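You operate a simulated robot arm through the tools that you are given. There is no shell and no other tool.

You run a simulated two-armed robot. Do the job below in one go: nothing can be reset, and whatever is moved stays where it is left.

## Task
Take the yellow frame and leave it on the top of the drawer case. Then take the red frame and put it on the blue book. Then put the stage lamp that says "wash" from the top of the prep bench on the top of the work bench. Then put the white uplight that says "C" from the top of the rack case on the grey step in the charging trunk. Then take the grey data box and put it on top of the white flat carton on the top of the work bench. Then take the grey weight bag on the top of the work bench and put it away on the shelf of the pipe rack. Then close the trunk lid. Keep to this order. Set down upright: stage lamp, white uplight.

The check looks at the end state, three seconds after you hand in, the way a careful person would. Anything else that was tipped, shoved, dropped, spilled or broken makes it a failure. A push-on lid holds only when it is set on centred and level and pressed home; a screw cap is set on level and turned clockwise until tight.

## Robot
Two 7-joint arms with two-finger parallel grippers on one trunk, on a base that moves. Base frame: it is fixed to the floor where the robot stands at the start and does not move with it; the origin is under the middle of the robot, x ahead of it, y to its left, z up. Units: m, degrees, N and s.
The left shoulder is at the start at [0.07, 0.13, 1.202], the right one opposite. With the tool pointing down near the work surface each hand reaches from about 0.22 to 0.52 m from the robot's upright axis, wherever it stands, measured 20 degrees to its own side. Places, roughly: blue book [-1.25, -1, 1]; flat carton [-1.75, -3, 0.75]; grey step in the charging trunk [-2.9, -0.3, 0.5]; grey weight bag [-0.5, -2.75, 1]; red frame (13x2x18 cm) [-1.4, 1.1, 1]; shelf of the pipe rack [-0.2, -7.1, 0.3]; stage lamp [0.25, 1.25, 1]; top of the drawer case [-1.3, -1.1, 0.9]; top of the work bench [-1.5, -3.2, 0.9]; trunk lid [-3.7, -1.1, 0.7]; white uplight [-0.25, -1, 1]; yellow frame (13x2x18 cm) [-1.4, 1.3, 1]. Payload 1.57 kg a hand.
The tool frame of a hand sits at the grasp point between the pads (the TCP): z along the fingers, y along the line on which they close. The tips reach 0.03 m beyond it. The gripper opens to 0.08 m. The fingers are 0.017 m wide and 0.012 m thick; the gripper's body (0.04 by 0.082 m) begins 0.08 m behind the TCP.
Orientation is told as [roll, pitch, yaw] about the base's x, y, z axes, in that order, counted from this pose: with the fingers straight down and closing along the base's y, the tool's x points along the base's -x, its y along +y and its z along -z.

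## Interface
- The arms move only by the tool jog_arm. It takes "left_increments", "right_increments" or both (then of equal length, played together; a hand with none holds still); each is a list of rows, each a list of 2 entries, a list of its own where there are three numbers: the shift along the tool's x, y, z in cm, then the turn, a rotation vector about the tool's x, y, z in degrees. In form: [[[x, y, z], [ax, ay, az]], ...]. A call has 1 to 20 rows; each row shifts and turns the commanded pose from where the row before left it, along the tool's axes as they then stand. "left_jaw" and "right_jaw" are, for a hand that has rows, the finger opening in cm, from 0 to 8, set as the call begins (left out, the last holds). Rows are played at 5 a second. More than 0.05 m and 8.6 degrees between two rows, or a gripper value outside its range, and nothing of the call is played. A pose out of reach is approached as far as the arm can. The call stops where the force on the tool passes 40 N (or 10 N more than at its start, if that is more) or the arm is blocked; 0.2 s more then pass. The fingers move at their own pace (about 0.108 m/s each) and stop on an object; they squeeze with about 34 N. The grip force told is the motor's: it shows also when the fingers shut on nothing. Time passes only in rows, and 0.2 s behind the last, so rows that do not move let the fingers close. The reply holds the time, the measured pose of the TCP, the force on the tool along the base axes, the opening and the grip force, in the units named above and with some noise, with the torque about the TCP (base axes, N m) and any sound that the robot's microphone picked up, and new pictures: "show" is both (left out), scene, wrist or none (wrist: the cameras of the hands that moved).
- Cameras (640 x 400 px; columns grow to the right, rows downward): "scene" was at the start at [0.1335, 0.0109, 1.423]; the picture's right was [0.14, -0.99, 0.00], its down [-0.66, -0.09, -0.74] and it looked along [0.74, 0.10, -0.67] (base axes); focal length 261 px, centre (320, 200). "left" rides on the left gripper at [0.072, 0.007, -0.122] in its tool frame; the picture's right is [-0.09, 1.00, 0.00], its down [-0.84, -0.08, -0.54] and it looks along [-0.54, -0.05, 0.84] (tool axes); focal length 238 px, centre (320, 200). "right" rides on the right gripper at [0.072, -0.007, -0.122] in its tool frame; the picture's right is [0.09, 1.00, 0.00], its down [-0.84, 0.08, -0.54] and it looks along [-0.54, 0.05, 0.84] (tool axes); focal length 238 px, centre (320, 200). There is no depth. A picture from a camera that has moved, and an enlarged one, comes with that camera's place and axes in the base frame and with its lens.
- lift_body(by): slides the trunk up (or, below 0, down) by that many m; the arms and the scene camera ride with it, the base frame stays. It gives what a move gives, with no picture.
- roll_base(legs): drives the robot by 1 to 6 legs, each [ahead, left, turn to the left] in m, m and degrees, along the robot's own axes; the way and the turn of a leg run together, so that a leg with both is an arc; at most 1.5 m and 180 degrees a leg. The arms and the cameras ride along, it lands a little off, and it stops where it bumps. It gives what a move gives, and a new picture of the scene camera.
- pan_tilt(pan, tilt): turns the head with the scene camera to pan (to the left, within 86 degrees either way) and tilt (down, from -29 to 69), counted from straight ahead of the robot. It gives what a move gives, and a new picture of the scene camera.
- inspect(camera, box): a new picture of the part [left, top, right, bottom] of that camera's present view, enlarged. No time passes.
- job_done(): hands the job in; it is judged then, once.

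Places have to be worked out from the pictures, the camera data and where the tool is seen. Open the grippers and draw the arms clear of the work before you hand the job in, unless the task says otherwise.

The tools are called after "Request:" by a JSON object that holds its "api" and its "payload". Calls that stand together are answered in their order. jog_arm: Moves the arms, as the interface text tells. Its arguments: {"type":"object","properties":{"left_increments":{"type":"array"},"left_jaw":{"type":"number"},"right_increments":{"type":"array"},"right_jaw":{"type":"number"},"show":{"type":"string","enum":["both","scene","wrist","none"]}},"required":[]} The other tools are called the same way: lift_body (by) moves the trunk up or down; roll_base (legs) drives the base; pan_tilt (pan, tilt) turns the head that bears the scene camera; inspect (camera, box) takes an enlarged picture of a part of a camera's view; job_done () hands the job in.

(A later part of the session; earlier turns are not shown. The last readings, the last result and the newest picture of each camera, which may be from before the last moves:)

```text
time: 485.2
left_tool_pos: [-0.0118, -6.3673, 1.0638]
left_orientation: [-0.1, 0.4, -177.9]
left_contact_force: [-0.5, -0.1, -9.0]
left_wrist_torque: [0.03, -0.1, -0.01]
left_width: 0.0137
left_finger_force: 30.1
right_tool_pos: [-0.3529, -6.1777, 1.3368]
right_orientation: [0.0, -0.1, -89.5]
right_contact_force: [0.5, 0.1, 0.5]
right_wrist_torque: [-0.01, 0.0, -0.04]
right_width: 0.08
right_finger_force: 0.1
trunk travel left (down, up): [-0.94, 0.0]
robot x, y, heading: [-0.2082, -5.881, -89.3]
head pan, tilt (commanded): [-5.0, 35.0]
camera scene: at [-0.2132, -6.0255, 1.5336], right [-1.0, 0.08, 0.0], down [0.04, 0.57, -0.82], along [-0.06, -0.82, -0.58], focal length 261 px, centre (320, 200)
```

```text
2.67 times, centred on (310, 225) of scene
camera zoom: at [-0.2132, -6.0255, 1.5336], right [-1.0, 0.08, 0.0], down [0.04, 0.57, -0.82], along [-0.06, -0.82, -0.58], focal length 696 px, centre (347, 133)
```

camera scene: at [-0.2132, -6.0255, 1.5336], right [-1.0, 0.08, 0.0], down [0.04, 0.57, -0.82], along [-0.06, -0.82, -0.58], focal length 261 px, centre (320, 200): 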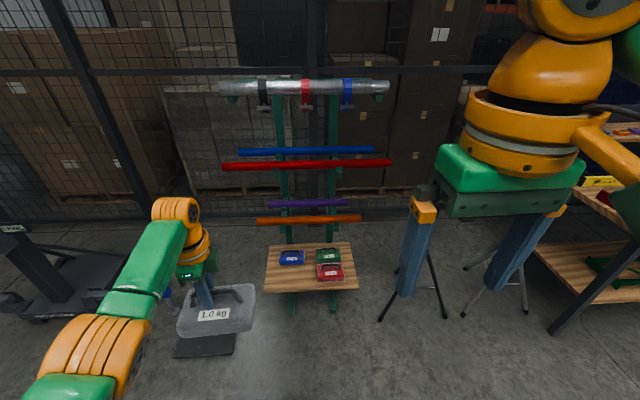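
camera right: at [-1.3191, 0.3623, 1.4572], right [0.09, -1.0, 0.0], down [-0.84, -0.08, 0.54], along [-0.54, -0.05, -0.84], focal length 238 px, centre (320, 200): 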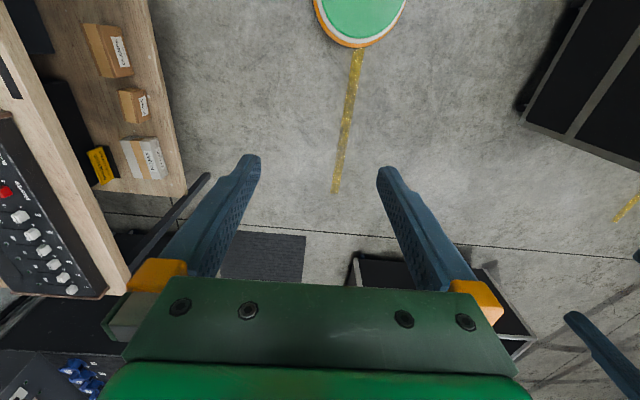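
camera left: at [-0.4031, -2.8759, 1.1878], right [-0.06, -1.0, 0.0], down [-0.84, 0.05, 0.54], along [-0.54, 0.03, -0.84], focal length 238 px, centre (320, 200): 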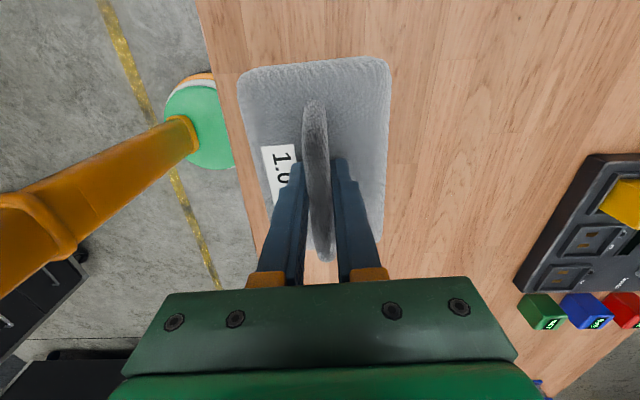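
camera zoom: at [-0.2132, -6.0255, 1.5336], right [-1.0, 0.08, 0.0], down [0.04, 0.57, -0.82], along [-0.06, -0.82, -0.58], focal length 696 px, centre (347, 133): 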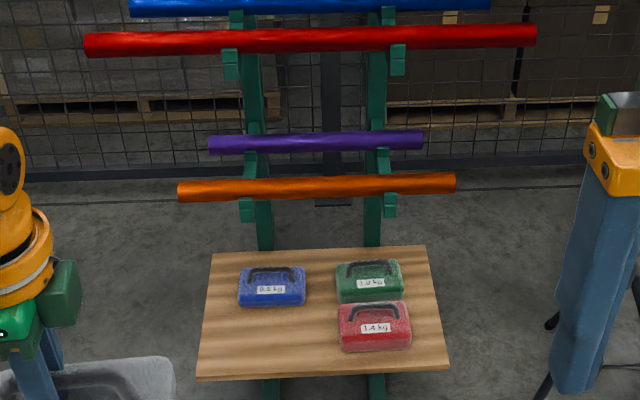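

Each lift is limited to 0.4 m; I lower 0.4 m and look again.

Request:
{"api": "lift_body", "payload": {"by": -0.4}}

Request:
{"api": "pan_tilt", "payload": {"pan": -5, "tilt": 30}}

Request:
{"api": "inspect", "payload": {"camera": "scene", "box": [200, 120, 420, 270]}}

```text
time: 489.0
left_tool_pos: [-0.011, -6.3667, 0.6638]
left_orientation: [-0.1, 0.4, -177.9]
left_contact_force: [0.5, 0.0, -9.6]
left_wrist_torque: [0.01, -0.08, 0.03]
left_width: 0.0137
left_finger_force: 30.5
right_tool_pos: [-0.3539, -6.1759, 0.9367]
right_orientation: [-0.1, -0.1, -89.5]
right_contact_force: [0.4, 0.7, 0.5]
right_wrist_torque: [0.03, 0.01, 0.0]
right_width: 0.0801
right_finger_force: 0.0
trunk travel left (down, up): [-0.54, 0.4]
robot x, y, heading: [-0.2071, -5.8826, -89.6]
head pan, tilt (commanded): [-5.0, 35.0]
```

```text
time: 489.7
left_tool_pos: [-0.0111, -6.3669, 0.6642]
left_orientation: [-0.1, 0.3, -177.9]
left_contact_force: [0.3, -1.6, -9.8]
left_wrist_torque: [0.01, -0.07, -0.01]
left_width: 0.0138
left_finger_force: 30.4
right_tool_pos: [-0.3546, -6.1763, 0.9354]
right_orientation: [0.0, -0.1, -89.5]
right_contact_force: [0.1, 0.1, 0.5]
right_wrist_torque: [0.0, 0.0, -0.01]
right_width: 0.0801
right_finger_force: 0.1
trunk travel left (down, up): [-0.54, 0.4]
robot x, y, heading: [-0.2078, -5.8849, -89.6]
head pan, tilt (commanded): [-5.0, 30.0]
camera scene: at [-0.2135, -6.0269, 1.1414], right [-1.0, 0.08, 0.0], down [0.04, 0.5, -0.86], along [-0.07, -0.86, -0.5], focal length 261 px, centre (320, 200)
```

scene: 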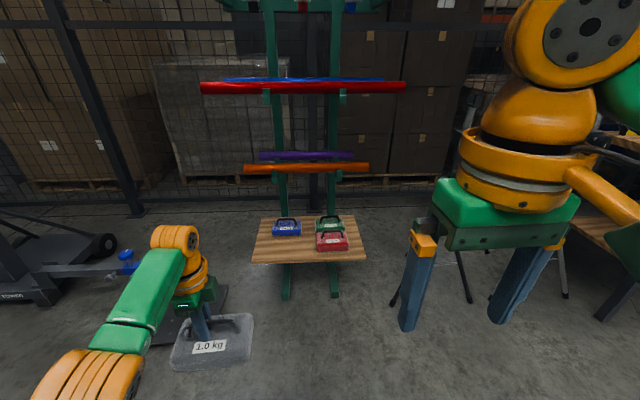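

```text
2.67 times, centred on (310, 195) of scene
camera zoom: at [-0.2135, -6.0269, 1.1414], right [-1.0, 0.08, 0.0], down [0.04, 0.5, -0.86], along [-0.07, -0.86, -0.5], focal length 696 px, centre (347, 213)
```

zoom: 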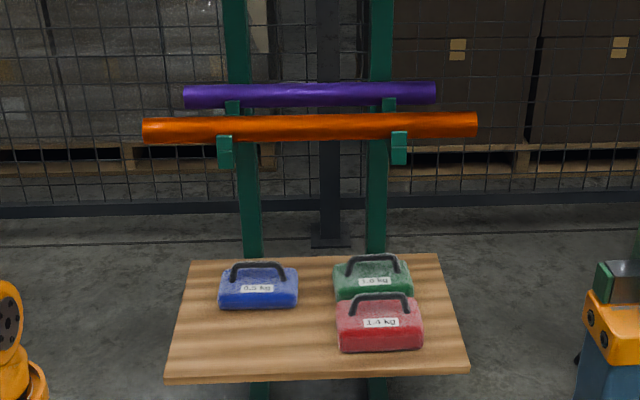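

Triangulation: shelf top z≈0.289, front edge y≈-6.945; an orange pipe runs at y≈-7.01, z≈0.726 above it. So I come in low with the hand pitched ~25°: lower the trunk another 0.2 m and pitch the hand here in the open.

Request:
{"api": "lift_body", "payload": {"by": -0.2}}

Request:
{"api": "jog_arm", "payload": {"left_increments": [[[0, 0, 0], [-5, 0, 0]], [[0, 0, 0], [-5, 0, 0]], [[0, 0, 0], [-5, 0, 0]], [[0, 0, 0], [-5, 0, 0]], [[0, 0, 0], [-5, 0, 0]], [[0, 0, 0], [0, 0, 0]]]}}

```text
time: 491.9
left_tool_pos: [-0.0096, -6.3664, 0.4642]
left_orientation: [-0.1, 0.4, -177.9]
left_contact_force: [0.1, -0.2, -9.6]
left_wrist_torque: [-0.01, -0.08, -0.02]
left_width: 0.0138
left_finger_force: 30.4
right_tool_pos: [-0.354, -6.1744, 0.736]
right_orientation: [-0.1, -0.1, -89.5]
right_contact_force: [-1.0, -0.9, -0.3]
right_wrist_torque: [0.02, -0.01, 0.01]
right_width: 0.08
right_finger_force: 0.0
trunk travel left (down, up): [-0.34, 0.6]
robot x, y, heading: [-0.2096, -5.8854, -89.5]
head pan, tilt (commanded): [-5.0, 30.0]
```

```text
time: 493.3
left_tool_pos: [-0.0119, -6.3664, 0.4647]
left_orientation: [24.9, 0.4, -177.9]
left_contact_force: [-0.6, 0.3, -9.9]
left_wrist_torque: [0.19, -0.11, 0.01]
left_width: 0.0137
left_finger_force: 30.5
right_tool_pos: [-0.3538, -6.1748, 0.7358]
right_orientation: [0.0, -0.1, -89.5]
right_contact_force: [0.0, -0.4, -0.1]
right_wrist_torque: [0.01, -0.01, 0.0]
right_width: 0.0801
right_finger_force: 0.1
trunk travel left (down, up): [-0.34, 0.6]
robot x, y, heading: [-0.2069, -5.8872, -89.6]
head pan, tilt (commanded): [-5.0, 30.0]
camera scene: at [-0.2137, -6.0265, 0.9414], right [-1.0, 0.08, 0.0], down [0.04, 0.5, -0.86], along [-0.07, -0.86, -0.5], focal length 261 px, centre (320, 200)
camera left: at [0.0587, -6.3184, 0.5788], right [-0.06, -0.91, 0.42], down [-0.85, 0.27, 0.45], along [-0.52, -0.33, -0.79], focal length 238 px, centre (320, 200)
```

scene: 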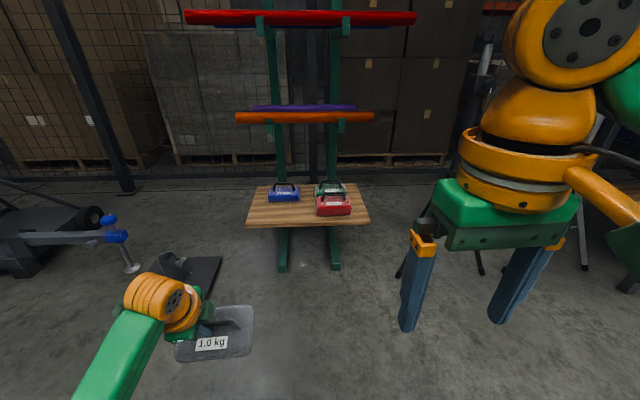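
left: 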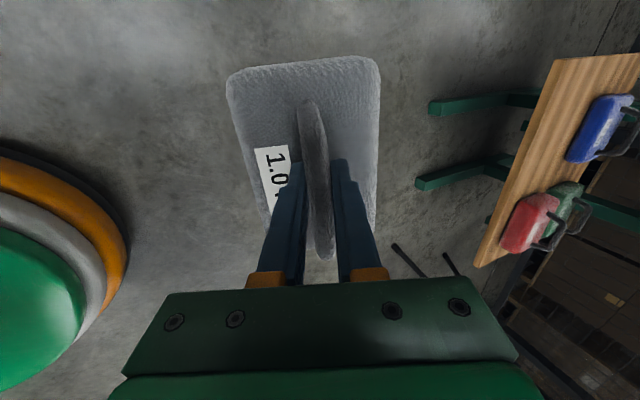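

The bag tilted with the hand but hangs securely. I shift 10 cm right, then drive forward 0.45 m at this low height and check.

Request:
{"api": "roll_base", "payload": {"legs": [[0, -0.1, 0], [0.45, 0, -0.4]]}}

Request:
{"api": "inspect", "payload": {"camera": "left", "box": [0, 0, 640, 400]}}

```text
time: 496.8
left_tool_pos: [-0.1169, -6.8215, 0.4645]
left_orientation: [24.8, 0.4, -178.3]
left_contact_force: [0.3, 0.3, -9.9]
left_wrist_torque: [0.13, -0.1, 0.01]
left_width: 0.0138
left_finger_force: 29.8
right_tool_pos: [-0.4572, -6.6288, 0.736]
right_orientation: [-0.1, -0.1, -90.0]
right_contact_force: [-0.1, -0.3, -0.2]
right_wrist_torque: [0.0, 0.01, -0.01]
right_width: 0.0801
right_finger_force: 0.1
trunk travel left (down, up): [-0.34, 0.6]
robot x, y, heading: [-0.3122, -6.3363, -90.0]
head pan, tilt (commanded): [-5.0, 30.0]
camera scene: at [-0.3163, -6.4799, 0.9414], right [-1.0, 0.09, 0.0], down [0.04, 0.5, -0.86], along [-0.08, -0.86, -0.5], focal length 261 px, centre (320, 200)
```

scene: 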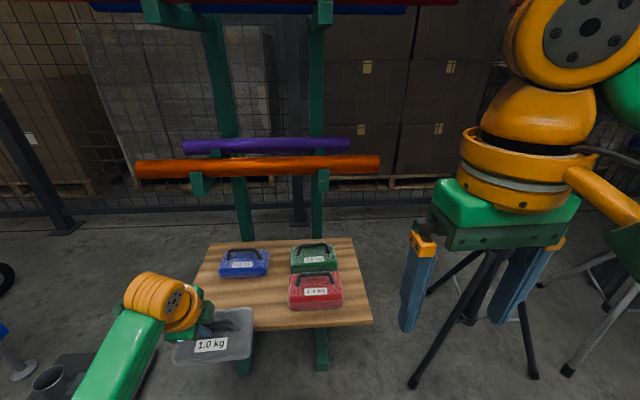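

```text
1.00 times, centred on (320, 200) of left (not enlarged: the box is as wide or as high as the picture)
camera zoom: at [-0.0464, -6.7742, 0.5787], right [-0.07, -0.91, 0.42], down [-0.85, 0.27, 0.45], along [-0.53, -0.32, -0.79], focal length 238 px, centre (320, 200)
```

zoom: 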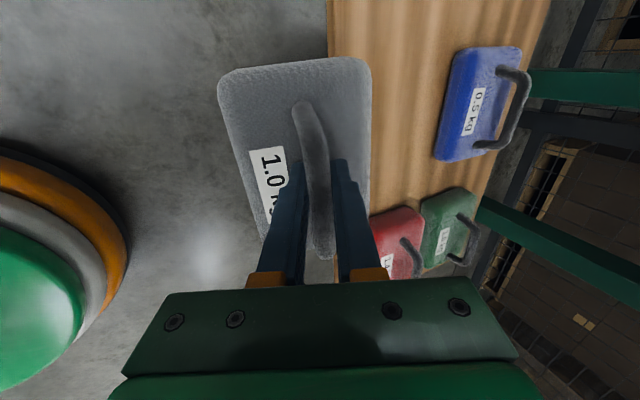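

The bag is just before the shelf. I lower 5 cm more (for pipe clearance) and drive in 0.18 m.

Request:
{"api": "lift_body", "payload": {"by": -0.05}}

Request:
{"api": "roll_base", "payload": {"legs": [[0.183, 0, 0]]}}

Request:
{"api": "inspect", "payload": {"camera": "left", "box": [0, 0, 640, 400]}}

```text
time: 497.7
left_tool_pos: [-0.1173, -6.8214, 0.414]
left_orientation: [24.9, 0.3, -178.4]
left_contact_force: [-0.4, 0.3, -9.5]
left_wrist_torque: [0.15, -0.1, 0.03]
left_width: 0.0138
left_finger_force: 30.1
right_tool_pos: [-0.4574, -6.6278, 0.6867]
right_orientation: [-0.1, -0.2, -90.1]
right_contact_force: [0.3, 0.6, -0.6]
right_wrist_torque: [-0.03, -0.03, 0.03]
right_width: 0.0796
right_finger_force: 0.1
trunk travel left (down, up): [-0.29, 0.65]
robot x, y, heading: [-0.3128, -6.3367, -90.1]
head pan, tilt (commanded): [-5.0, 30.0]
```

```text
time: 499.2
left_tool_pos: [-0.1174, -7.0021, 0.4152]
left_orientation: [24.8, 0.3, -178.5]
left_contact_force: [0.6, 0.7, -9.0]
left_wrist_torque: [0.08, -0.09, 0.0]
left_width: 0.0136
left_finger_force: 29.6
right_tool_pos: [-0.4583, -6.809, 0.6864]
right_orientation: [-0.1, -0.1, -90.1]
right_contact_force: [0.4, -0.7, -0.5]
right_wrist_torque: [-0.01, 0.01, 0.0]
right_width: 0.0801
right_finger_force: 0.1
trunk travel left (down, up): [-0.29, 0.65]
robot x, y, heading: [-0.3098, -6.5164, -90.0]
head pan, tilt (commanded): [-5.0, 30.0]
camera scene: at [-0.3167, -6.6607, 0.8914], right [-1.0, 0.09, 0.0], down [0.04, 0.5, -0.86], along [-0.08, -0.86, -0.5], focal length 261 px, centre (320, 200)
```

scene: 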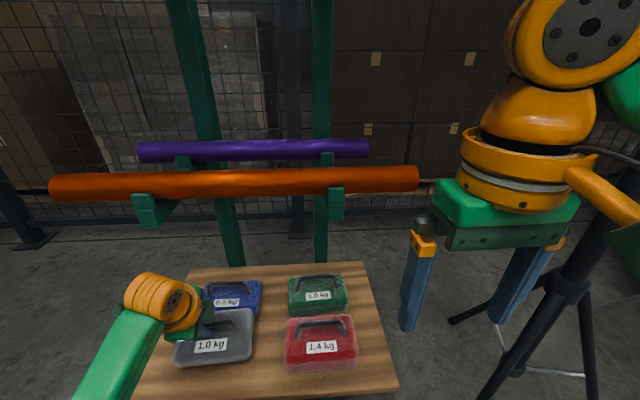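

```text
1.00 times, centred on (320, 200) of left (not enlarged: the box is as wide or as high as the picture)
camera zoom: at [-0.0472, -6.9554, 0.5286], right [-0.07, -0.91, 0.42], down [-0.85, 0.28, 0.45], along [-0.53, -0.32, -0.79], focal length 238 px, centre (320, 200)
```

zoom: 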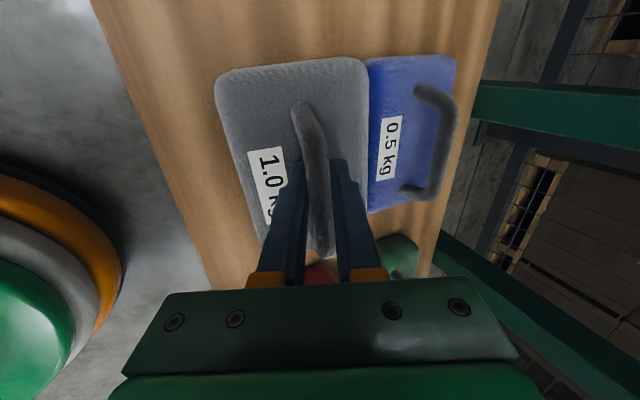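

Bag is over the free spot beside the blue one. I lower 3 cm by trunk, then further in small steps so the bag turns flat onto the shelf.

Request:
{"api": "lift_body", "payload": {"by": -0.03}}

Request:
{"api": "jog_arm", "payload": {"left_increments": [[[0, -0.126, 0.272], [0, 0, 0]], [[0, -0.126, 0.272], [0, 0, 0]], [[0, 0, 0], [0, 0, 0]]], "show": "wrist"}}

```text
time: 499.7
left_tool_pos: [-0.1163, -7.0033, 0.4063]
left_orientation: [26.5, 0.5, -178.2]
left_contact_force: [0.2, 0.9, 19.3]
left_wrist_torque: [1.21, -0.01, -0.02]
left_width: 0.0137
left_finger_force: 30.0
right_tool_pos: [-0.46, -6.8054, 0.6709]
right_orientation: [0.1, -0.5, -89.9]
right_contact_force: [-0.2, -0.1, 1.5]
right_wrist_torque: [0.01, 0.05, 0.0]
right_width: 0.0797
right_finger_force: 0.1
trunk travel left (down, up): [-0.273, 0.667]
robot x, y, heading: [-0.3106, -6.5159, -89.8]
head pan, tilt (commanded): [-5.0, 30.0]
stopped: the force on the tool passed its limit at 51 N (the readings are from after the stop); the commanded pose is now the measured one
```

```text
time: 500.2
left_tool_pos: [-0.1168, -7.0067, 0.4061]
left_orientation: [27.3, 0.4, -178.1]
left_contact_force: [1.7, -3.3, 23.8]
left_wrist_torque: [1.22, 0.25, -0.25]
left_width: 0.0139
left_finger_force: 29.9
right_tool_pos: [-0.4598, -6.8048, 0.6707]
right_orientation: [0.1, -0.6, -90.0]
right_contact_force: [-0.7, 0.1, 0.4]
right_wrist_torque: [0.03, 0.01, -0.04]
right_width: 0.0799
right_finger_force: 0.0
trunk travel left (down, up): [-0.273, 0.667]
robot x, y, heading: [-0.3111, -6.5152, -90.1]
head pan, tilt (commanded): [-5.0, 30.0]
stopped in row 2 (left hand): the force on the tool passed its limit at 43 N (the readings are from after the stop); the commanded pose is now the measured one
camera left: at [-0.0465, -6.9545, 0.5182], right [-0.07, -0.89, 0.45], down [-0.85, 0.29, 0.44], along [-0.52, -0.36, -0.77], focal length 238 px, centre (320, 200)
```

left: 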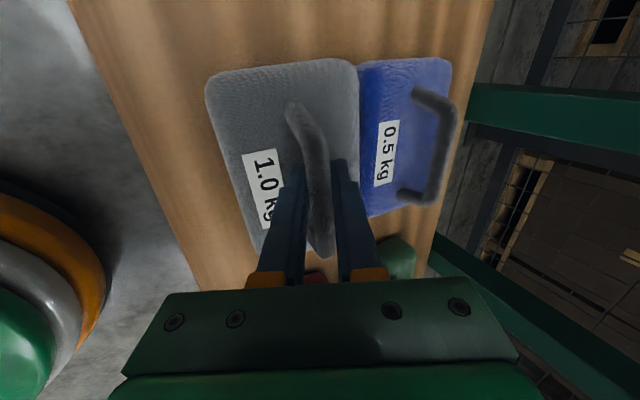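

The near edge touched (lever ≈6 cm) and the grip keeps the bag tilted, so I must bring the hand upright. I raise 1.2 cm and turn back toward vertical in steps (pipe clearance ≈4 cm).

Request:
{"api": "jog_arm", "payload": {"left_increments": [[[0, 0.55, -1.07], [0, 0, 0]], [[0, 0, 0], [5.8, 0, 0]], [[0, 0, 0], [5.8, 0, 0]], [[0, 0, 0], [5.8, 0, 0]], [[0, 0, 0], [0, 0, 0]]]}}

```text
time: 501.4
left_tool_pos: [-0.1153, -7.0076, 0.4118]
left_orientation: [8.9, 0.3, -178.2]
left_contact_force: [-0.1, 0.1, -10.1]
left_wrist_torque: [-0.09, -0.11, -0.01]
left_width: 0.0138
left_finger_force: 30.1
right_tool_pos: [-0.4569, -6.8086, 0.6692]
right_orientation: [-0.2, -0.3, -90.1]
right_contact_force: [0.9, 0.0, -0.6]
right_wrist_torque: [0.02, 0.0, -0.01]
right_width: 0.0803
right_finger_force: 0.0
trunk travel left (down, up): [-0.273, 0.667]
robot x, y, heading: [-0.3129, -6.5172, -90.2]
head pan, tilt (commanded): [-5.0, 30.0]
camera scene: at [-0.3163, -6.6605, 0.8742], right [-1.0, 0.09, 0.0], down [0.04, 0.5, -0.86], along [-0.08, -0.86, -0.5], focal length 261 px, centre (320, 200)
camera left: at [-0.0444, -6.9926, 0.5339], right [-0.06, -0.99, 0.15], down [-0.84, 0.13, 0.52], along [-0.53, -0.1, -0.84], focal length 238 px, centre (320, 200)
```

scene: 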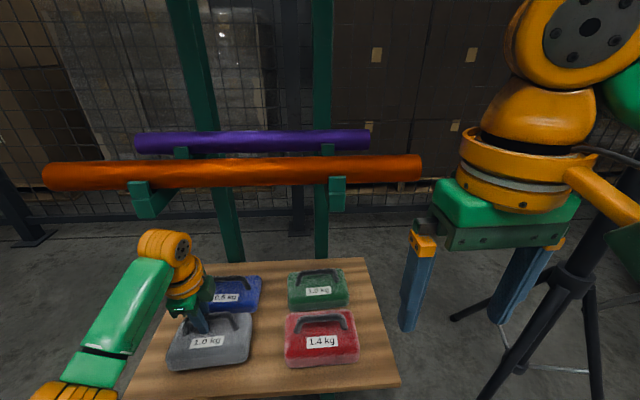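
left: 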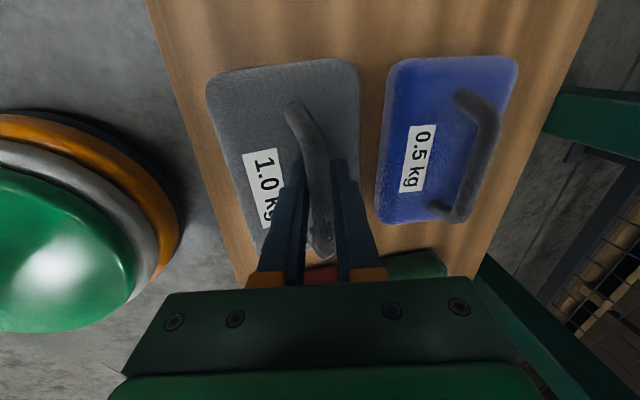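

Good clearance to the pipe. I turn the last 9° to vertical and lower gently.

Request:
{"api": "jog_arm", "payload": {"left_increments": [[[0, 0, 0], [4.5, 0, 0]], [[0, 0, 0], [4.4, 0, 0]], [[0, 0, 0.5], [0, 0, 0]], [[0, 0, 0.5], [0, 0, 0]], [[0, 0, 0], [0, 0, 0]]], "show": "none"}}

```text
time: 502.7
left_tool_pos: [-0.116, -7.0047, 0.4116]
left_orientation: [1.0, 0.4, -178.1]
left_contact_force: [-1.1, 13.1, 29.3]
left_wrist_torque: [-0.06, -0.12, -0.06]
left_width: 0.0135
left_finger_force: 29.6
right_tool_pos: [-0.4582, -6.8015, 0.6716]
right_orientation: [0.2, -0.8, -89.9]
right_contact_force: [0.1, -0.1, -0.2]
right_wrist_torque: [0.0, -0.01, 0.01]
right_width: 0.0799
right_finger_force: 0.1
trunk travel left (down, up): [-0.273, 0.667]
robot x, y, heading: [-0.3089, -6.5176, -89.7]
head pan, tilt (commanded): [-5.0, 30.0]
stopped in row 5 (left hand): the force on the tool passed its limit at 41 N (the readings are from after the stop); the commanded pose is now the measured one
```

Force ≈29 N straight up with no torque: the bag sits flat on something. I check visually before releasing.

Request:
{"api": "inspect", "payload": {"camera": "scene", "box": [100, 220, 400, 400]}}

Request:
{"api": "inspect", "payload": {"camera": "left", "box": [0, 0, 640, 400]}}

```text
2.13 times, centred on (250, 310) of scene
camera zoom: at [-0.3189, -6.6517, 0.8759], right [-1.0, 0.09, 0.0], down [0.05, 0.49, -0.87], along [-0.07, -0.87, -0.49], focal length 557 px, centre (469, -35)
```

zoom: 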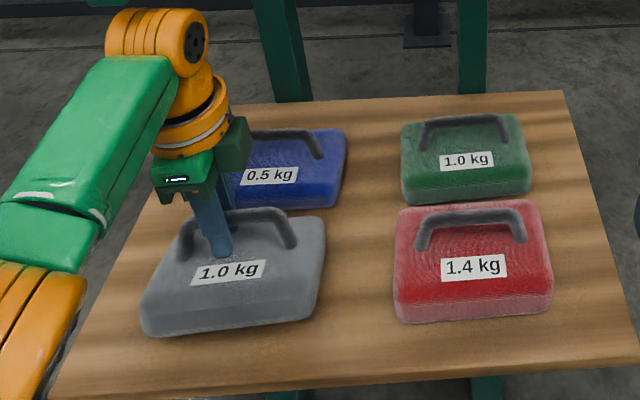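

```text
1.00 times, centred on (320, 200) of left (not enlarged: the box is as wide or as high as the picture)
camera zoom: at [-0.0442, -7.0066, 0.5337], right [-0.06, -1.0, 0.02], down [-0.84, 0.06, 0.53], along [-0.53, 0.02, -0.84], focal length 238 px, centre (320, 200)
```

zoom: 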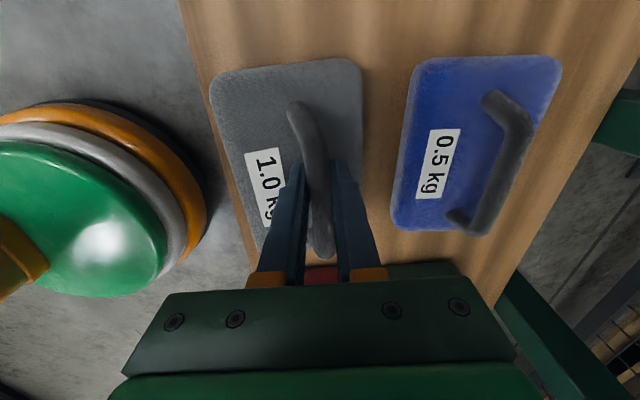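

The bag lies flat in the free spot, clear of the others and inside the edge. I ease off and open the fingers.

Request:
{"api": "jog_arm", "payload": {"left_increments": [[[0, 0, -0.3], [0, 0, 0]], [[0, 0, 0], [0, 0, 0]]], "show": "none"}}

Request:
{"api": "jog_arm", "payload": {"left_increments": [[[0, 0, 0], [0, 0, 0]], [[0, 0, 0], [0, 0, 0]], [[0, 0, 0], [0, 0, 0]]], "left_jaw": 4.5, "show": "wrist"}}

```text
time: 503.3
left_tool_pos: [-0.116, -7.0035, 0.4107]
left_orientation: [0.7, 0.5, -178.2]
left_contact_force: [0.2, 9.8, 21.8]
left_wrist_torque: [-0.06, -0.01, -0.08]
left_width: 0.0137
left_finger_force: 30.2
right_tool_pos: [-0.458, -6.8036, 0.6715]
right_orientation: [0.0, -0.7, -89.9]
right_contact_force: [0.4, -0.1, 0.0]
right_wrist_torque: [-0.02, 0.02, -0.02]
right_width: 0.0798
right_finger_force: 0.1
trunk travel left (down, up): [-0.273, 0.667]
robot x, y, heading: [-0.3063, -6.5159, -89.9]
head pan, tilt (commanded): [-5.0, 30.0]
```

```text
time: 504.1
left_tool_pos: [-0.1153, -7.0055, 0.4055]
left_orientation: [0.3, 0.4, -178.1]
left_contact_force: [-0.1, 1.7, -1.3]
left_wrist_torque: [-0.03, 0.01, -0.01]
left_width: 0.046
left_finger_force: 0.2
right_tool_pos: [-0.4577, -6.8065, 0.6701]
right_orientation: [0.0, -0.3, -89.9]
right_contact_force: [0.4, 0.1, -0.6]
right_wrist_torque: [0.02, 0.02, 0.02]
right_width: 0.0799
right_finger_force: 0.1
trunk travel left (down, up): [-0.273, 0.667]
robot x, y, heading: [-0.3089, -6.5134, -90.2]
head pan, tilt (commanded): [-5.0, 30.0]
camera left: at [-0.0435, -7.0098, 0.5297], right [-0.06, -1.0, 0.0], down [-0.84, 0.05, 0.54], along [-0.54, 0.03, -0.84], focal length 238 px, centre (320, 200)
```

left: 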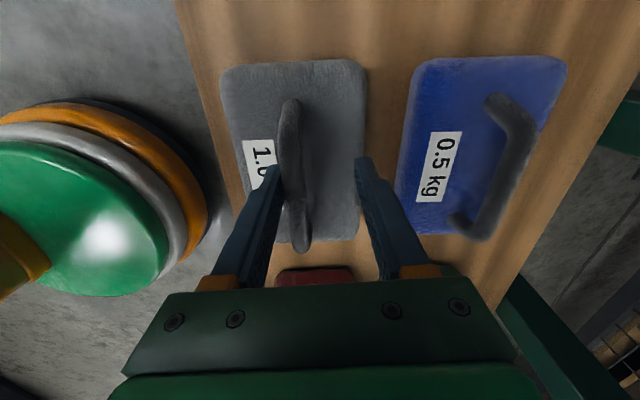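

Released; the bar leans toward the north finger. I centre on it, then withdraw upward while pitching the hand again to stay clear of the pipe.

Request:
{"api": "jog_arm", "payload": {"left_increments": [[[0, -0.7, 0], [0, 0, 0]], [[0, 0, -0.5], [-5, 0, 0]], [[0, 0, -0.7], [-5, 0, 0]], [[0, 0, -1.0], [-5, 0, 0]], [[0, 0, -1.0], [-5, 0, 0]], [[0, 0, -1.0], [-4, 0, 0]], [[0, 0, 0], [0, 0, 0]]]}}

```text
time: 505.7
left_tool_pos: [-0.1161, -6.9914, 0.4482]
left_orientation: [24.4, 0.2, -178.0]
left_contact_force: [0.4, 0.5, -1.2]
left_wrist_torque: [-0.03, 0.02, 0.0]
left_width: 0.0451
left_finger_force: 0.0
right_tool_pos: [-0.4578, -6.808, 0.6688]
right_orientation: [0.0, -0.3, -89.9]
right_contact_force: [-0.2, -0.3, 0.0]
right_wrist_torque: [0.0, 0.0, 0.01]
right_width: 0.0799
right_finger_force: 0.2
trunk travel left (down, up): [-0.273, 0.667]
robot x, y, heading: [-0.308, -6.5189, -90.1]
head pan, tilt (commanded): [-5.0, 30.0]
camera scene: at [-0.3167, -6.6586, 0.8745], right [-1.0, 0.09, 0.0], down [0.04, 0.5, -0.87], along [-0.07, -0.86, -0.5], focal length 261 px, centre (320, 200)
camera left: at [-0.0461, -6.9445, 0.5624], right [-0.06, -0.91, 0.41], down [-0.85, 0.27, 0.46], along [-0.52, -0.32, -0.79], focal length 238 px, centre (320, 200)
```

scene: 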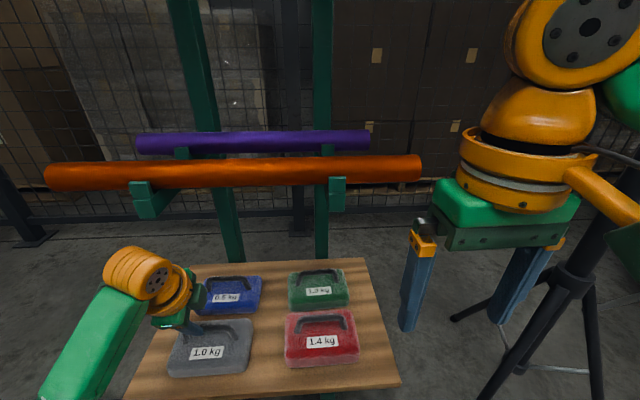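
left: 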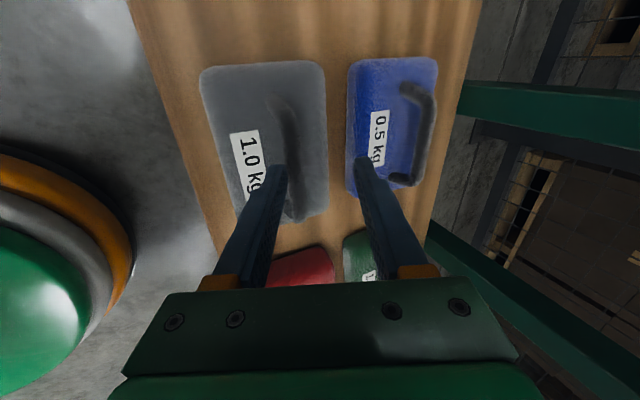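

The fingertips are above the handle now. I raise 2 cm more and back away 0.5 m.

Request:
{"api": "jog_arm", "payload": {"left_increments": [[[0, 0.83, -1.82], [0, 0, 0]], [[0, 0, 0], [0, 0, 0]]], "show": "none"}}

Request:
{"api": "roll_base", "payload": {"legs": [[-0.55, 0, 0]]}}

Request:
{"api": "inspect", "payload": {"camera": "scene", "box": [200, 120, 420, 270]}}

```text
time: 506.3
left_tool_pos: [-0.1165, -6.9918, 0.4678]
left_orientation: [24.3, 0.3, -178.1]
left_contact_force: [-0.7, 0.2, 0.3]
left_wrist_torque: [-0.03, -0.02, 0.01]
left_width: 0.0451
left_finger_force: 0.1
right_tool_pos: [-0.4586, -6.8067, 0.6703]
right_orientation: [0.0, -0.3, -89.9]
right_contact_force: [-0.1, 0.2, -0.3]
right_wrist_torque: [-0.04, 0.0, 0.03]
right_width: 0.0801
right_finger_force: 0.1
trunk travel left (down, up): [-0.273, 0.667]
robot x, y, heading: [-0.3109, -6.5185, -89.8]
head pan, tilt (commanded): [-5.0, 30.0]
```

```text
time: 509.4
left_tool_pos: [-0.1173, -6.4411, 0.4688]
left_orientation: [24.2, 0.4, -178.0]
left_contact_force: [0.4, 0.3, 1.2]
left_wrist_torque: [0.01, 0.01, 0.03]
left_width: 0.0451
left_finger_force: 0.1
right_tool_pos: [-0.4579, -6.2582, 0.6704]
right_orientation: [0.0, -0.3, -89.7]
right_contact_force: [-0.5, 0.6, 0.4]
right_wrist_torque: [0.03, -0.01, 0.0]
right_width: 0.0798
right_finger_force: 0.2
trunk travel left (down, up): [-0.273, 0.667]
robot x, y, heading: [-0.3107, -5.9686, -89.8]
head pan, tilt (commanded): [-5.0, 30.0]
camera scene: at [-0.3178, -6.1093, 0.8745], right [-1.0, 0.08, 0.0], down [0.04, 0.5, -0.87], along [-0.07, -0.86, -0.5], focal length 261 px, centre (320, 200)
```

scene: 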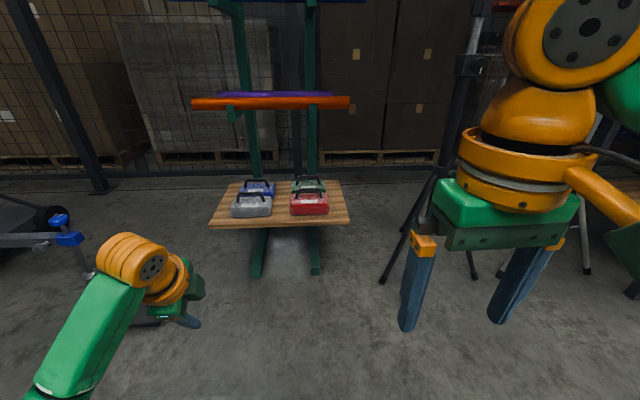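

```text
2.67 times, centred on (310, 195) of scene
camera zoom: at [-0.3178, -6.1093, 0.8745], right [-1.0, 0.08, 0.0], down [0.04, 0.5, -0.87], along [-0.07, -0.86, -0.5], focal length 696 px, centre (347, 213)
```

zoom: 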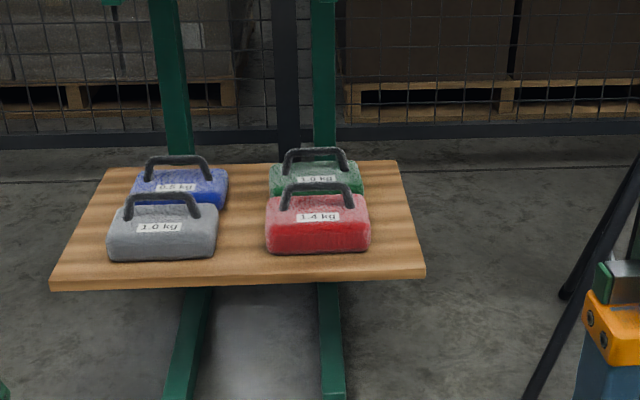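

The weight bag is properly put away. Last: the trunk lid. I raise the trunk, go back up the aisle and around to the south side of the charging trunk to look at it.

Request:
{"api": "lift_body", "payload": {"by": 0.4}}

Request:
{"api": "lift_body", "payload": {"by": 0.2}}

Request:
{"api": "roll_base", "payload": {"legs": [[0, 1.27, 0], [-1.5, 0, 0], [-1.5, 0, 0], [-0.95, 0, 0]]}}

```text
time: 513.3
left_tool_pos: [-0.1178, -6.442, 0.8683]
left_orientation: [24.3, 0.3, -177.9]
left_contact_force: [0.0, 0.1, -0.1]
left_wrist_torque: [0.01, -0.01, 0.01]
left_width: 0.0448
left_finger_force: 0.1
right_tool_pos: [-0.4573, -6.2578, 1.071]
right_orientation: [0.0, -0.4, -89.7]
right_contact_force: [-1.1, 0.0, -0.4]
right_wrist_torque: [-0.03, -0.02, 0.0]
right_width: 0.08
right_finger_force: 0.2
trunk travel left (down, up): [-0.673, 0.267]
robot x, y, heading: [-0.3118, -5.9706, -89.6]
head pan, tilt (commanded): [-5.0, 30.0]
```

```text
time: 515.4
left_tool_pos: [-0.1171, -6.4414, 1.0676]
left_orientation: [24.3, 0.2, -177.9]
left_contact_force: [-0.3, 0.4, -0.1]
left_wrist_torque: [0.0, -0.03, -0.01]
left_width: 0.045
left_finger_force: 0.1
right_tool_pos: [-0.4588, -6.259, 1.2706]
right_orientation: [-0.1, -0.4, -89.7]
right_contact_force: [0.1, 0.4, -0.3]
right_wrist_torque: [0.01, -0.01, 0.01]
right_width: 0.0799
right_finger_force: 0.0
trunk travel left (down, up): [-0.873, 0.067]
robot x, y, heading: [-0.3121, -5.9655, -89.8]
head pan, tilt (commanded): [-5.0, 30.0]
```

```text
time: 540.4
left_tool_pos: [1.109, -2.4928, 1.0686]
left_orientation: [24.2, 0.3, -177.7]
left_contact_force: [0.4, 0.6, 0.2]
left_wrist_torque: [0.0, -0.04, -0.02]
left_width: 0.0448
left_finger_force: 0.0
right_tool_pos: [0.767, -2.3096, 1.269]
right_orientation: [0.0, -0.2, -89.6]
right_contact_force: [-1.4, -0.1, -0.6]
right_wrist_torque: [-0.01, 0.03, -0.02]
right_width: 0.0798
right_finger_force: 0.1
trunk travel left (down, up): [-0.873, 0.067]
robot x, y, heading: [0.9142, -2.0187, -89.6]
head pan, tilt (commanded): [-5.0, 30.0]
camera scene: at [0.9072, -2.1604, 1.4744], right [-1.0, 0.08, 0.0], down [0.04, 0.5, -0.87], along [-0.07, -0.86, -0.5], focal length 261 px, centre (320, 200)
```

scene: 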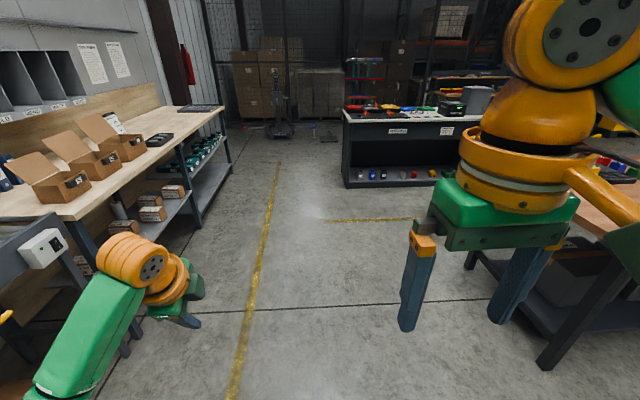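

Now I strafe west 4.5 m along the aisle.

Request:
{"api": "roll_base", "payload": {"legs": [[0.03, -1.5, -0.4], [0, -1.5, 0], [0, -1.5, 0]]}}

Request:
{"api": "roll_base", "payload": {"legs": [[0, 0, -90], [0, 0, -88]]}}

Request:
{"api": "pan_tilt", "payload": {"pan": 0, "tilt": 35}}

```text
refused: leg 1 is longer than a leg can be; nothing moved
```

```text
time: 548.4
left_tool_pos: [0.7062, -1.5515, 1.0682]
left_orientation: [24.3, 0.3, 3.8]
left_contact_force: [0.2, 0.8, 1.2]
left_wrist_torque: [-0.03, 0.01, -0.01]
left_width: 0.0449
left_finger_force: 0.0
right_tool_pos: [1.0529, -1.7234, 1.2704]
right_orientation: [0.1, -0.3, 92.1]
right_contact_force: [0.1, 0.0, 0.0]
right_wrist_torque: [-0.05, 0.02, -0.05]
right_width: 0.0799
right_finger_force: 0.1
trunk travel left (down, up): [-0.873, 0.067]
robot x, y, heading: [0.9152, -2.017, 91.7]
head pan, tilt (commanded): [-5.0, 30.0]
camera scene: at [0.9168, -1.8782, 1.4745], right [1.0, -0.05, 0.0], down [-0.03, -0.5, -0.87], along [0.05, 0.86, -0.5], focal length 261 px, centre (320, 200)
```

scene: 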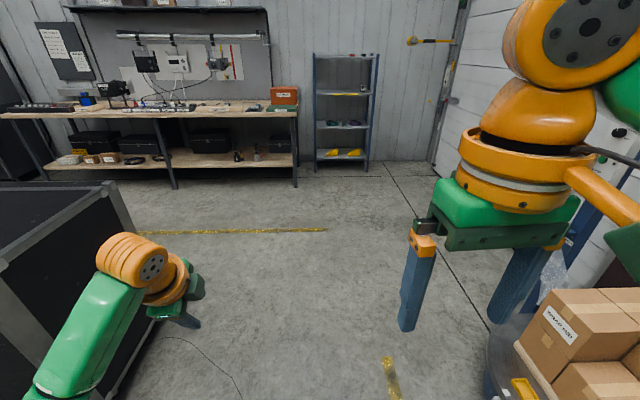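

```text
time: 549.0
left_tool_pos: [0.7066, -1.5505, 1.0676]
left_orientation: [24.2, 0.3, 3.8]
left_contact_force: [0.8, -0.9, 0.9]
left_wrist_torque: [-0.04, 0.01, -0.01]
left_width: 0.0451
left_finger_force: 0.2
right_tool_pos: [1.0527, -1.7227, 1.2688]
right_orientation: [0.0, -0.3, 92.0]
right_contact_force: [-0.7, -0.9, 0.1]
right_wrist_torque: [0.04, -0.01, -0.01]
right_width: 0.0803
right_finger_force: 0.0
trunk travel left (down, up): [-0.873, 0.067]
robot x, y, heading: [0.918, -2.0157, 91.9]
head pan, tilt (commanded): [0.0, 35.0]
camera scene: at [0.9092, -1.8805, 1.4668], right [1.0, 0.03, 0.0], down [0.02, -0.57, -0.82], along [-0.03, 0.82, -0.57], focal length 261 px, centre (320, 200)
```

scene: 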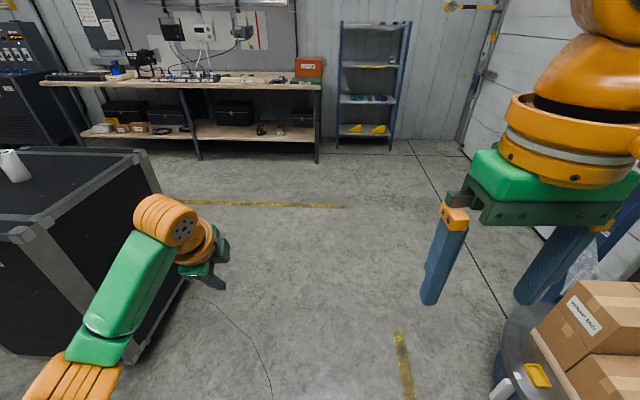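

The long leg was refused, so I turned here already; facing north I strafe left (west) in legs of 1.49 m.

Request:
{"api": "roll_base", "payload": {"legs": [[0, 1.49, -1.9], [0, 1.49, 0], [0, 1.49, 0], [0, 0.25, 0]]}}

Request:
{"api": "pan_tilt", "payload": {"pan": 0, "tilt": 30}}

Request:
{"api": "inspect", "payload": {"camera": "scene", "box": [160, 80, 480, 280]}}

```text
time: 571.8
left_tool_pos: [-3.9881, -1.5775, 1.0685]
left_orientation: [24.3, 0.5, 1.9]
left_contact_force: [-0.2, -0.3, 0.9]
left_wrist_torque: [0.01, 0.04, 0.01]
left_width: 0.045
left_finger_force: 0.0
right_tool_pos: [-3.6452, -1.7615, 1.2696]
right_orientation: [0.2, -0.3, 90.1]
right_contact_force: [-0.4, -0.6, -0.3]
right_wrist_torque: [-0.01, 0.0, 0.02]
right_width: 0.0801
right_finger_force: 0.1
trunk travel left (down, up): [-0.873, 0.067]
robot x, y, heading: [-3.7969, -2.0486, 90.3]
head pan, tilt (commanded): [0.0, 35.0]
camera scene: at [-3.7936, -1.9134, 1.4667], right [1.0, 0.0, 0.0], down [0.0, -0.57, -0.82], along [0.0, 0.82, -0.57], focal length 261 px, centre (320, 200)
```

scene: 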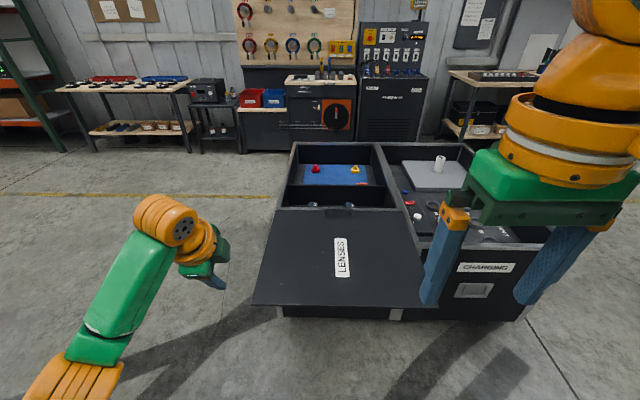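

```text
time: 572.4
left_tool_pos: [-3.9902, -1.5776, 1.0683]
left_orientation: [24.3, 0.3, 2.0]
left_contact_force: [0.3, 1.0, 0.6]
left_wrist_torque: [0.05, 0.03, -0.02]
left_width: 0.0451
left_finger_force: 0.1
right_tool_pos: [-3.6485, -1.7611, 1.2695]
right_orientation: [0.0, -0.3, 90.2]
right_contact_force: [0.5, -0.8, -0.1]
right_wrist_torque: [0.02, 0.01, -0.01]
right_width: 0.08
right_finger_force: 0.1
trunk travel left (down, up): [-0.873, 0.067]
robot x, y, heading: [-3.7958, -2.0511, 89.9]
head pan, tilt (commanded): [0.0, 30.0]
camera scene: at [-3.7964, -1.911, 1.4745], right [1.0, 0.0, 0.0], down [0.0, -0.5, -0.87], along [0.0, 0.87, -0.5], focal length 261 px, centre (320, 200)
```

scene: 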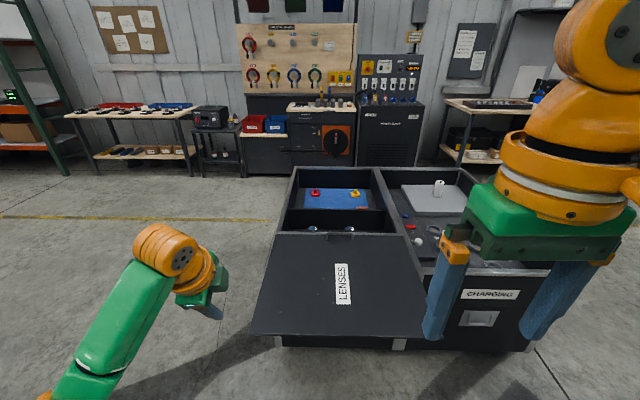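

```text
2.00 times, centred on (320, 180) of scene
camera zoom: at [-3.7964, -1.911, 1.4745], right [1.0, 0.0, 0.0], down [0.0, -0.5, -0.87], along [0.0, 0.87, -0.5], focal length 522 px, centre (320, 240)
```

zoom: 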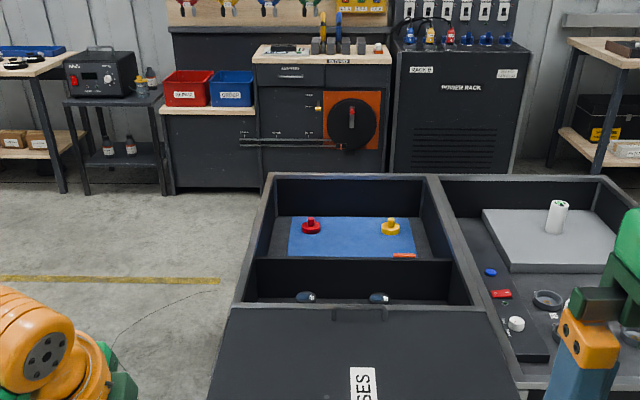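

The LENSES lid is a slider: it now spans y≈-1.39…-0.84, and its well is y≈-1.15…-0.60, so it must go ~0.24 m north. I'll push its south edge: straighten the left hand, close the fingers, shift 0.24 m right and lower.

Request:
{"api": "jog_arm", "payload": {"left_increments": [[[0, 0, 0], [8.1, 0, 0]], [[0, 0, 0], [8.1, 0, 0]], [[0, 0, 0], [8.1, 0, 0]], [[0, 0, 0], [0, 0, 0]]], "left_jaw": 0, "show": "none"}}

Request:
{"api": "roll_base", "payload": {"legs": [[0, -0.24, 0]]}}

Request:
{"api": "lift_body", "payload": {"by": -0.38}}

Request:
{"api": "pan_tilt", "payload": {"pan": 15, "tilt": 35}}

```text
time: 573.4
left_tool_pos: [-3.9904, -1.578, 1.0677]
left_orientation: [-0.1, 0.3, 1.9]
left_contact_force: [-0.7, 0.2, 0.3]
left_wrist_torque: [0.02, 0.01, -0.01]
left_width: 0.0001
left_finger_force: 21.0
right_tool_pos: [-3.6504, -1.7614, 1.2696]
right_orientation: [0.0, -0.4, 90.1]
right_contact_force: [0.0, 0.4, 0.5]
right_wrist_torque: [0.0, 0.0, -0.05]
right_width: 0.0802
right_finger_force: 0.1
trunk travel left (down, up): [-0.873, 0.067]
robot x, y, heading: [-3.7964, -2.0565, 90.1]
head pan, tilt (commanded): [0.0, 30.0]
```

```text
time: 575.2
left_tool_pos: [-3.7524, -1.5777, 1.0664]
left_orientation: [0.0, 0.3, 2.2]
left_contact_force: [0.6, 0.0, 0.5]
left_wrist_torque: [0.0, -0.01, -0.01]
left_width: 0.0
left_finger_force: 21.0
right_tool_pos: [-3.4119, -1.7599, 1.2715]
right_orientation: [-0.2, -0.4, 90.2]
right_contact_force: [1.1, -0.3, 0.4]
right_wrist_torque: [-0.02, -0.01, 0.0]
right_width: 0.0798
right_finger_force: 0.1
trunk travel left (down, up): [-0.873, 0.067]
robot x, y, heading: [-3.5539, -2.0488, 90.1]
head pan, tilt (commanded): [0.0, 30.0]
camera scene: at [-3.559, -1.91, 1.4745], right [1.0, 0.01, 0.0], down [0.01, -0.5, -0.87], along [0.0, 0.87, -0.5], focal length 261 px, centre (320, 200)
```

scene: 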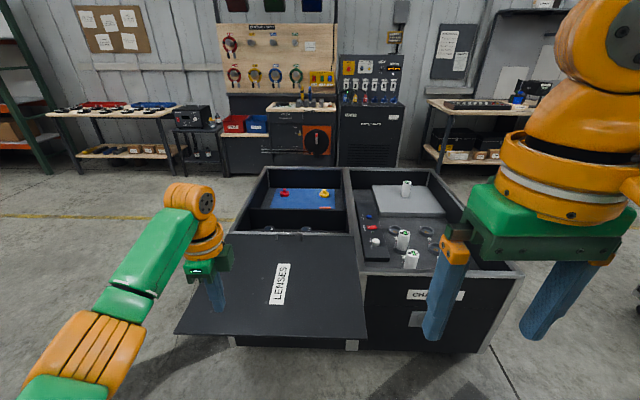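

```text
time: 578.9
left_tool_pos: [-3.7487, -1.5776, 0.6886]
left_orientation: [-0.1, 0.2, 2.2]
left_contact_force: [-0.5, 0.1, 0.5]
left_wrist_torque: [0.01, -0.02, 0.01]
left_width: 0.0
left_finger_force: 21.2
right_tool_pos: [-3.4071, -1.7598, 0.8902]
right_orientation: [0.0, -0.3, 90.3]
right_contact_force: [0.6, -0.4, 0.5]
right_wrist_torque: [0.02, 0.0, -0.02]
right_width: 0.0798
right_finger_force: 0.1
trunk travel left (down, up): [-0.493, 0.447]
robot x, y, heading: [-3.5554, -2.0512, 90.2]
head pan, tilt (commanded): [0.0, 30.0]
```

```text
time: 579.6
left_tool_pos: [-3.7494, -1.5773, 0.687]
left_orientation: [0.1, 0.4, 2.3]
left_contact_force: [-0.4, 0.1, -0.1]
left_wrist_torque: [0.03, -0.04, 0.0]
left_width: 0.0
left_finger_force: 21.8
right_tool_pos: [-3.4062, -1.7596, 0.8898]
right_orientation: [0.0, -0.3, 90.3]
right_contact_force: [-0.2, 0.8, -0.4]
right_wrist_torque: [0.01, -0.01, -0.01]
right_width: 0.0799
right_finger_force: 0.1
trunk travel left (down, up): [-0.493, 0.447]
robot x, y, heading: [-3.5558, -2.0503, 90.7]
head pan, tilt (commanded): [15.0, 35.0]
camera scene: at [-3.5776, -1.9155, 1.0867], right [0.96, 0.26, 0.0], down [0.15, -0.55, -0.82], along [-0.22, 0.79, -0.57], focal length 261 px, centre (320, 200)
```

scene: 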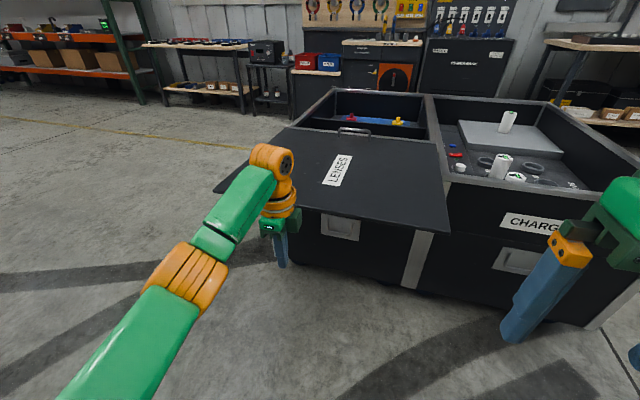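

Triangulated: lid z≈0.70, south edge y≈-1.42, x≈-4.02…-3.42. The closed fingers (z 0.66–0.70) are right behind its edge; I drive forward 0.2 m to start pushing.

Request:
{"api": "roll_base", "payload": {"legs": [[0.2, 0, -0.5]]}}

Request:
{"api": "inspect", "payload": {"camera": "left", "box": [0, 0, 640, 400]}}

```text
time: 581.2
left_tool_pos: [-3.7445, -1.3751, 0.687]
left_orientation: [0.0, 0.3, 1.5]
left_contact_force: [0.3, -0.8, 0.8]
left_wrist_torque: [-0.02, 0.0, -0.03]
left_width: 0.0003
left_finger_force: 21.8
right_tool_pos: [-3.4035, -1.5616, 0.8906]
right_orientation: [0.1, -0.3, 89.7]
right_contact_force: [-0.1, 1.5, -0.5]
right_wrist_torque: [-0.01, 0.0, -0.01]
right_width: 0.0799
right_finger_force: 0.1
trunk travel left (down, up): [-0.493, 0.447]
robot x, y, heading: [-3.5521, -1.8489, 89.7]
head pan, tilt (commanded): [15.0, 35.0]
camera scene: at [-3.5761, -1.7153, 1.0867], right [0.97, 0.25, 0.0], down [0.15, -0.56, -0.82], along [-0.21, 0.79, -0.57], focal length 261 px, centre (320, 200)
```

scene: 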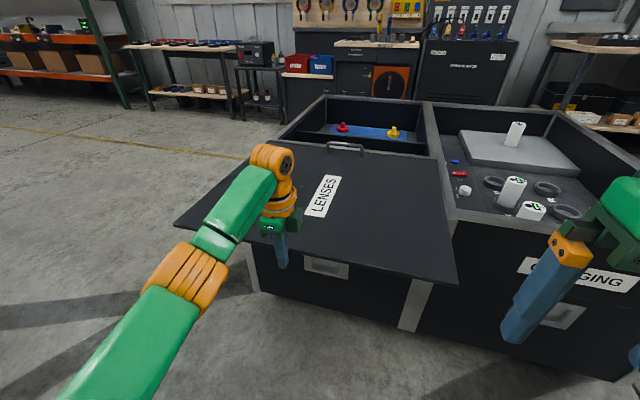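

```text
1.00 times, centred on (320, 200) of left (not enlarged: the box is as wide or as high as the picture)
camera zoom: at [-3.8147, -1.3707, 0.8104], right [0.07, 1.0, 0.0], down [0.84, -0.06, 0.54], along [0.54, -0.04, -0.84], focal length 238 px, centre (320, 200)
```

zoom: 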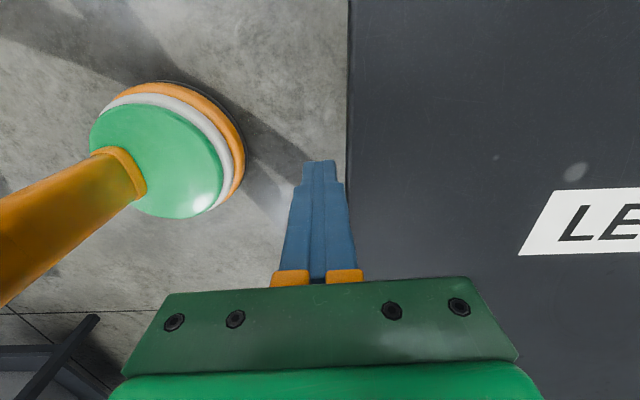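

The fingers are right at the lid's edge. I enlarge the scene to see the remaining opening.

Request:
{"api": "inspect", "payload": {"camera": "scene", "box": [250, 80, 470, 220]}}

```text
2.86 times, centred on (360, 150) of scene
camera zoom: at [-3.5761, -1.7153, 1.0867], right [0.97, 0.25, 0.0], down [0.15, -0.56, -0.82], along [-0.21, 0.79, -0.57], focal length 746 px, centre (206, 343)
```

zoom: 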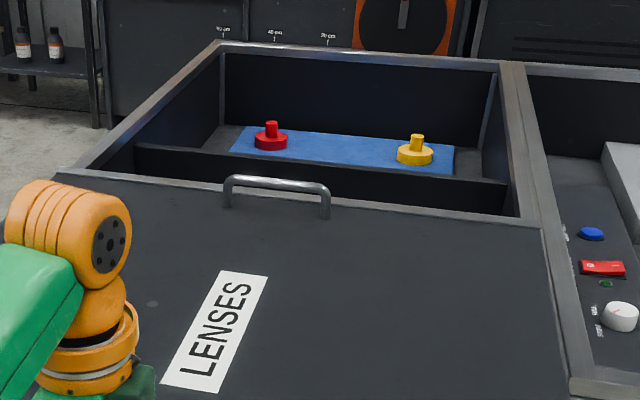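

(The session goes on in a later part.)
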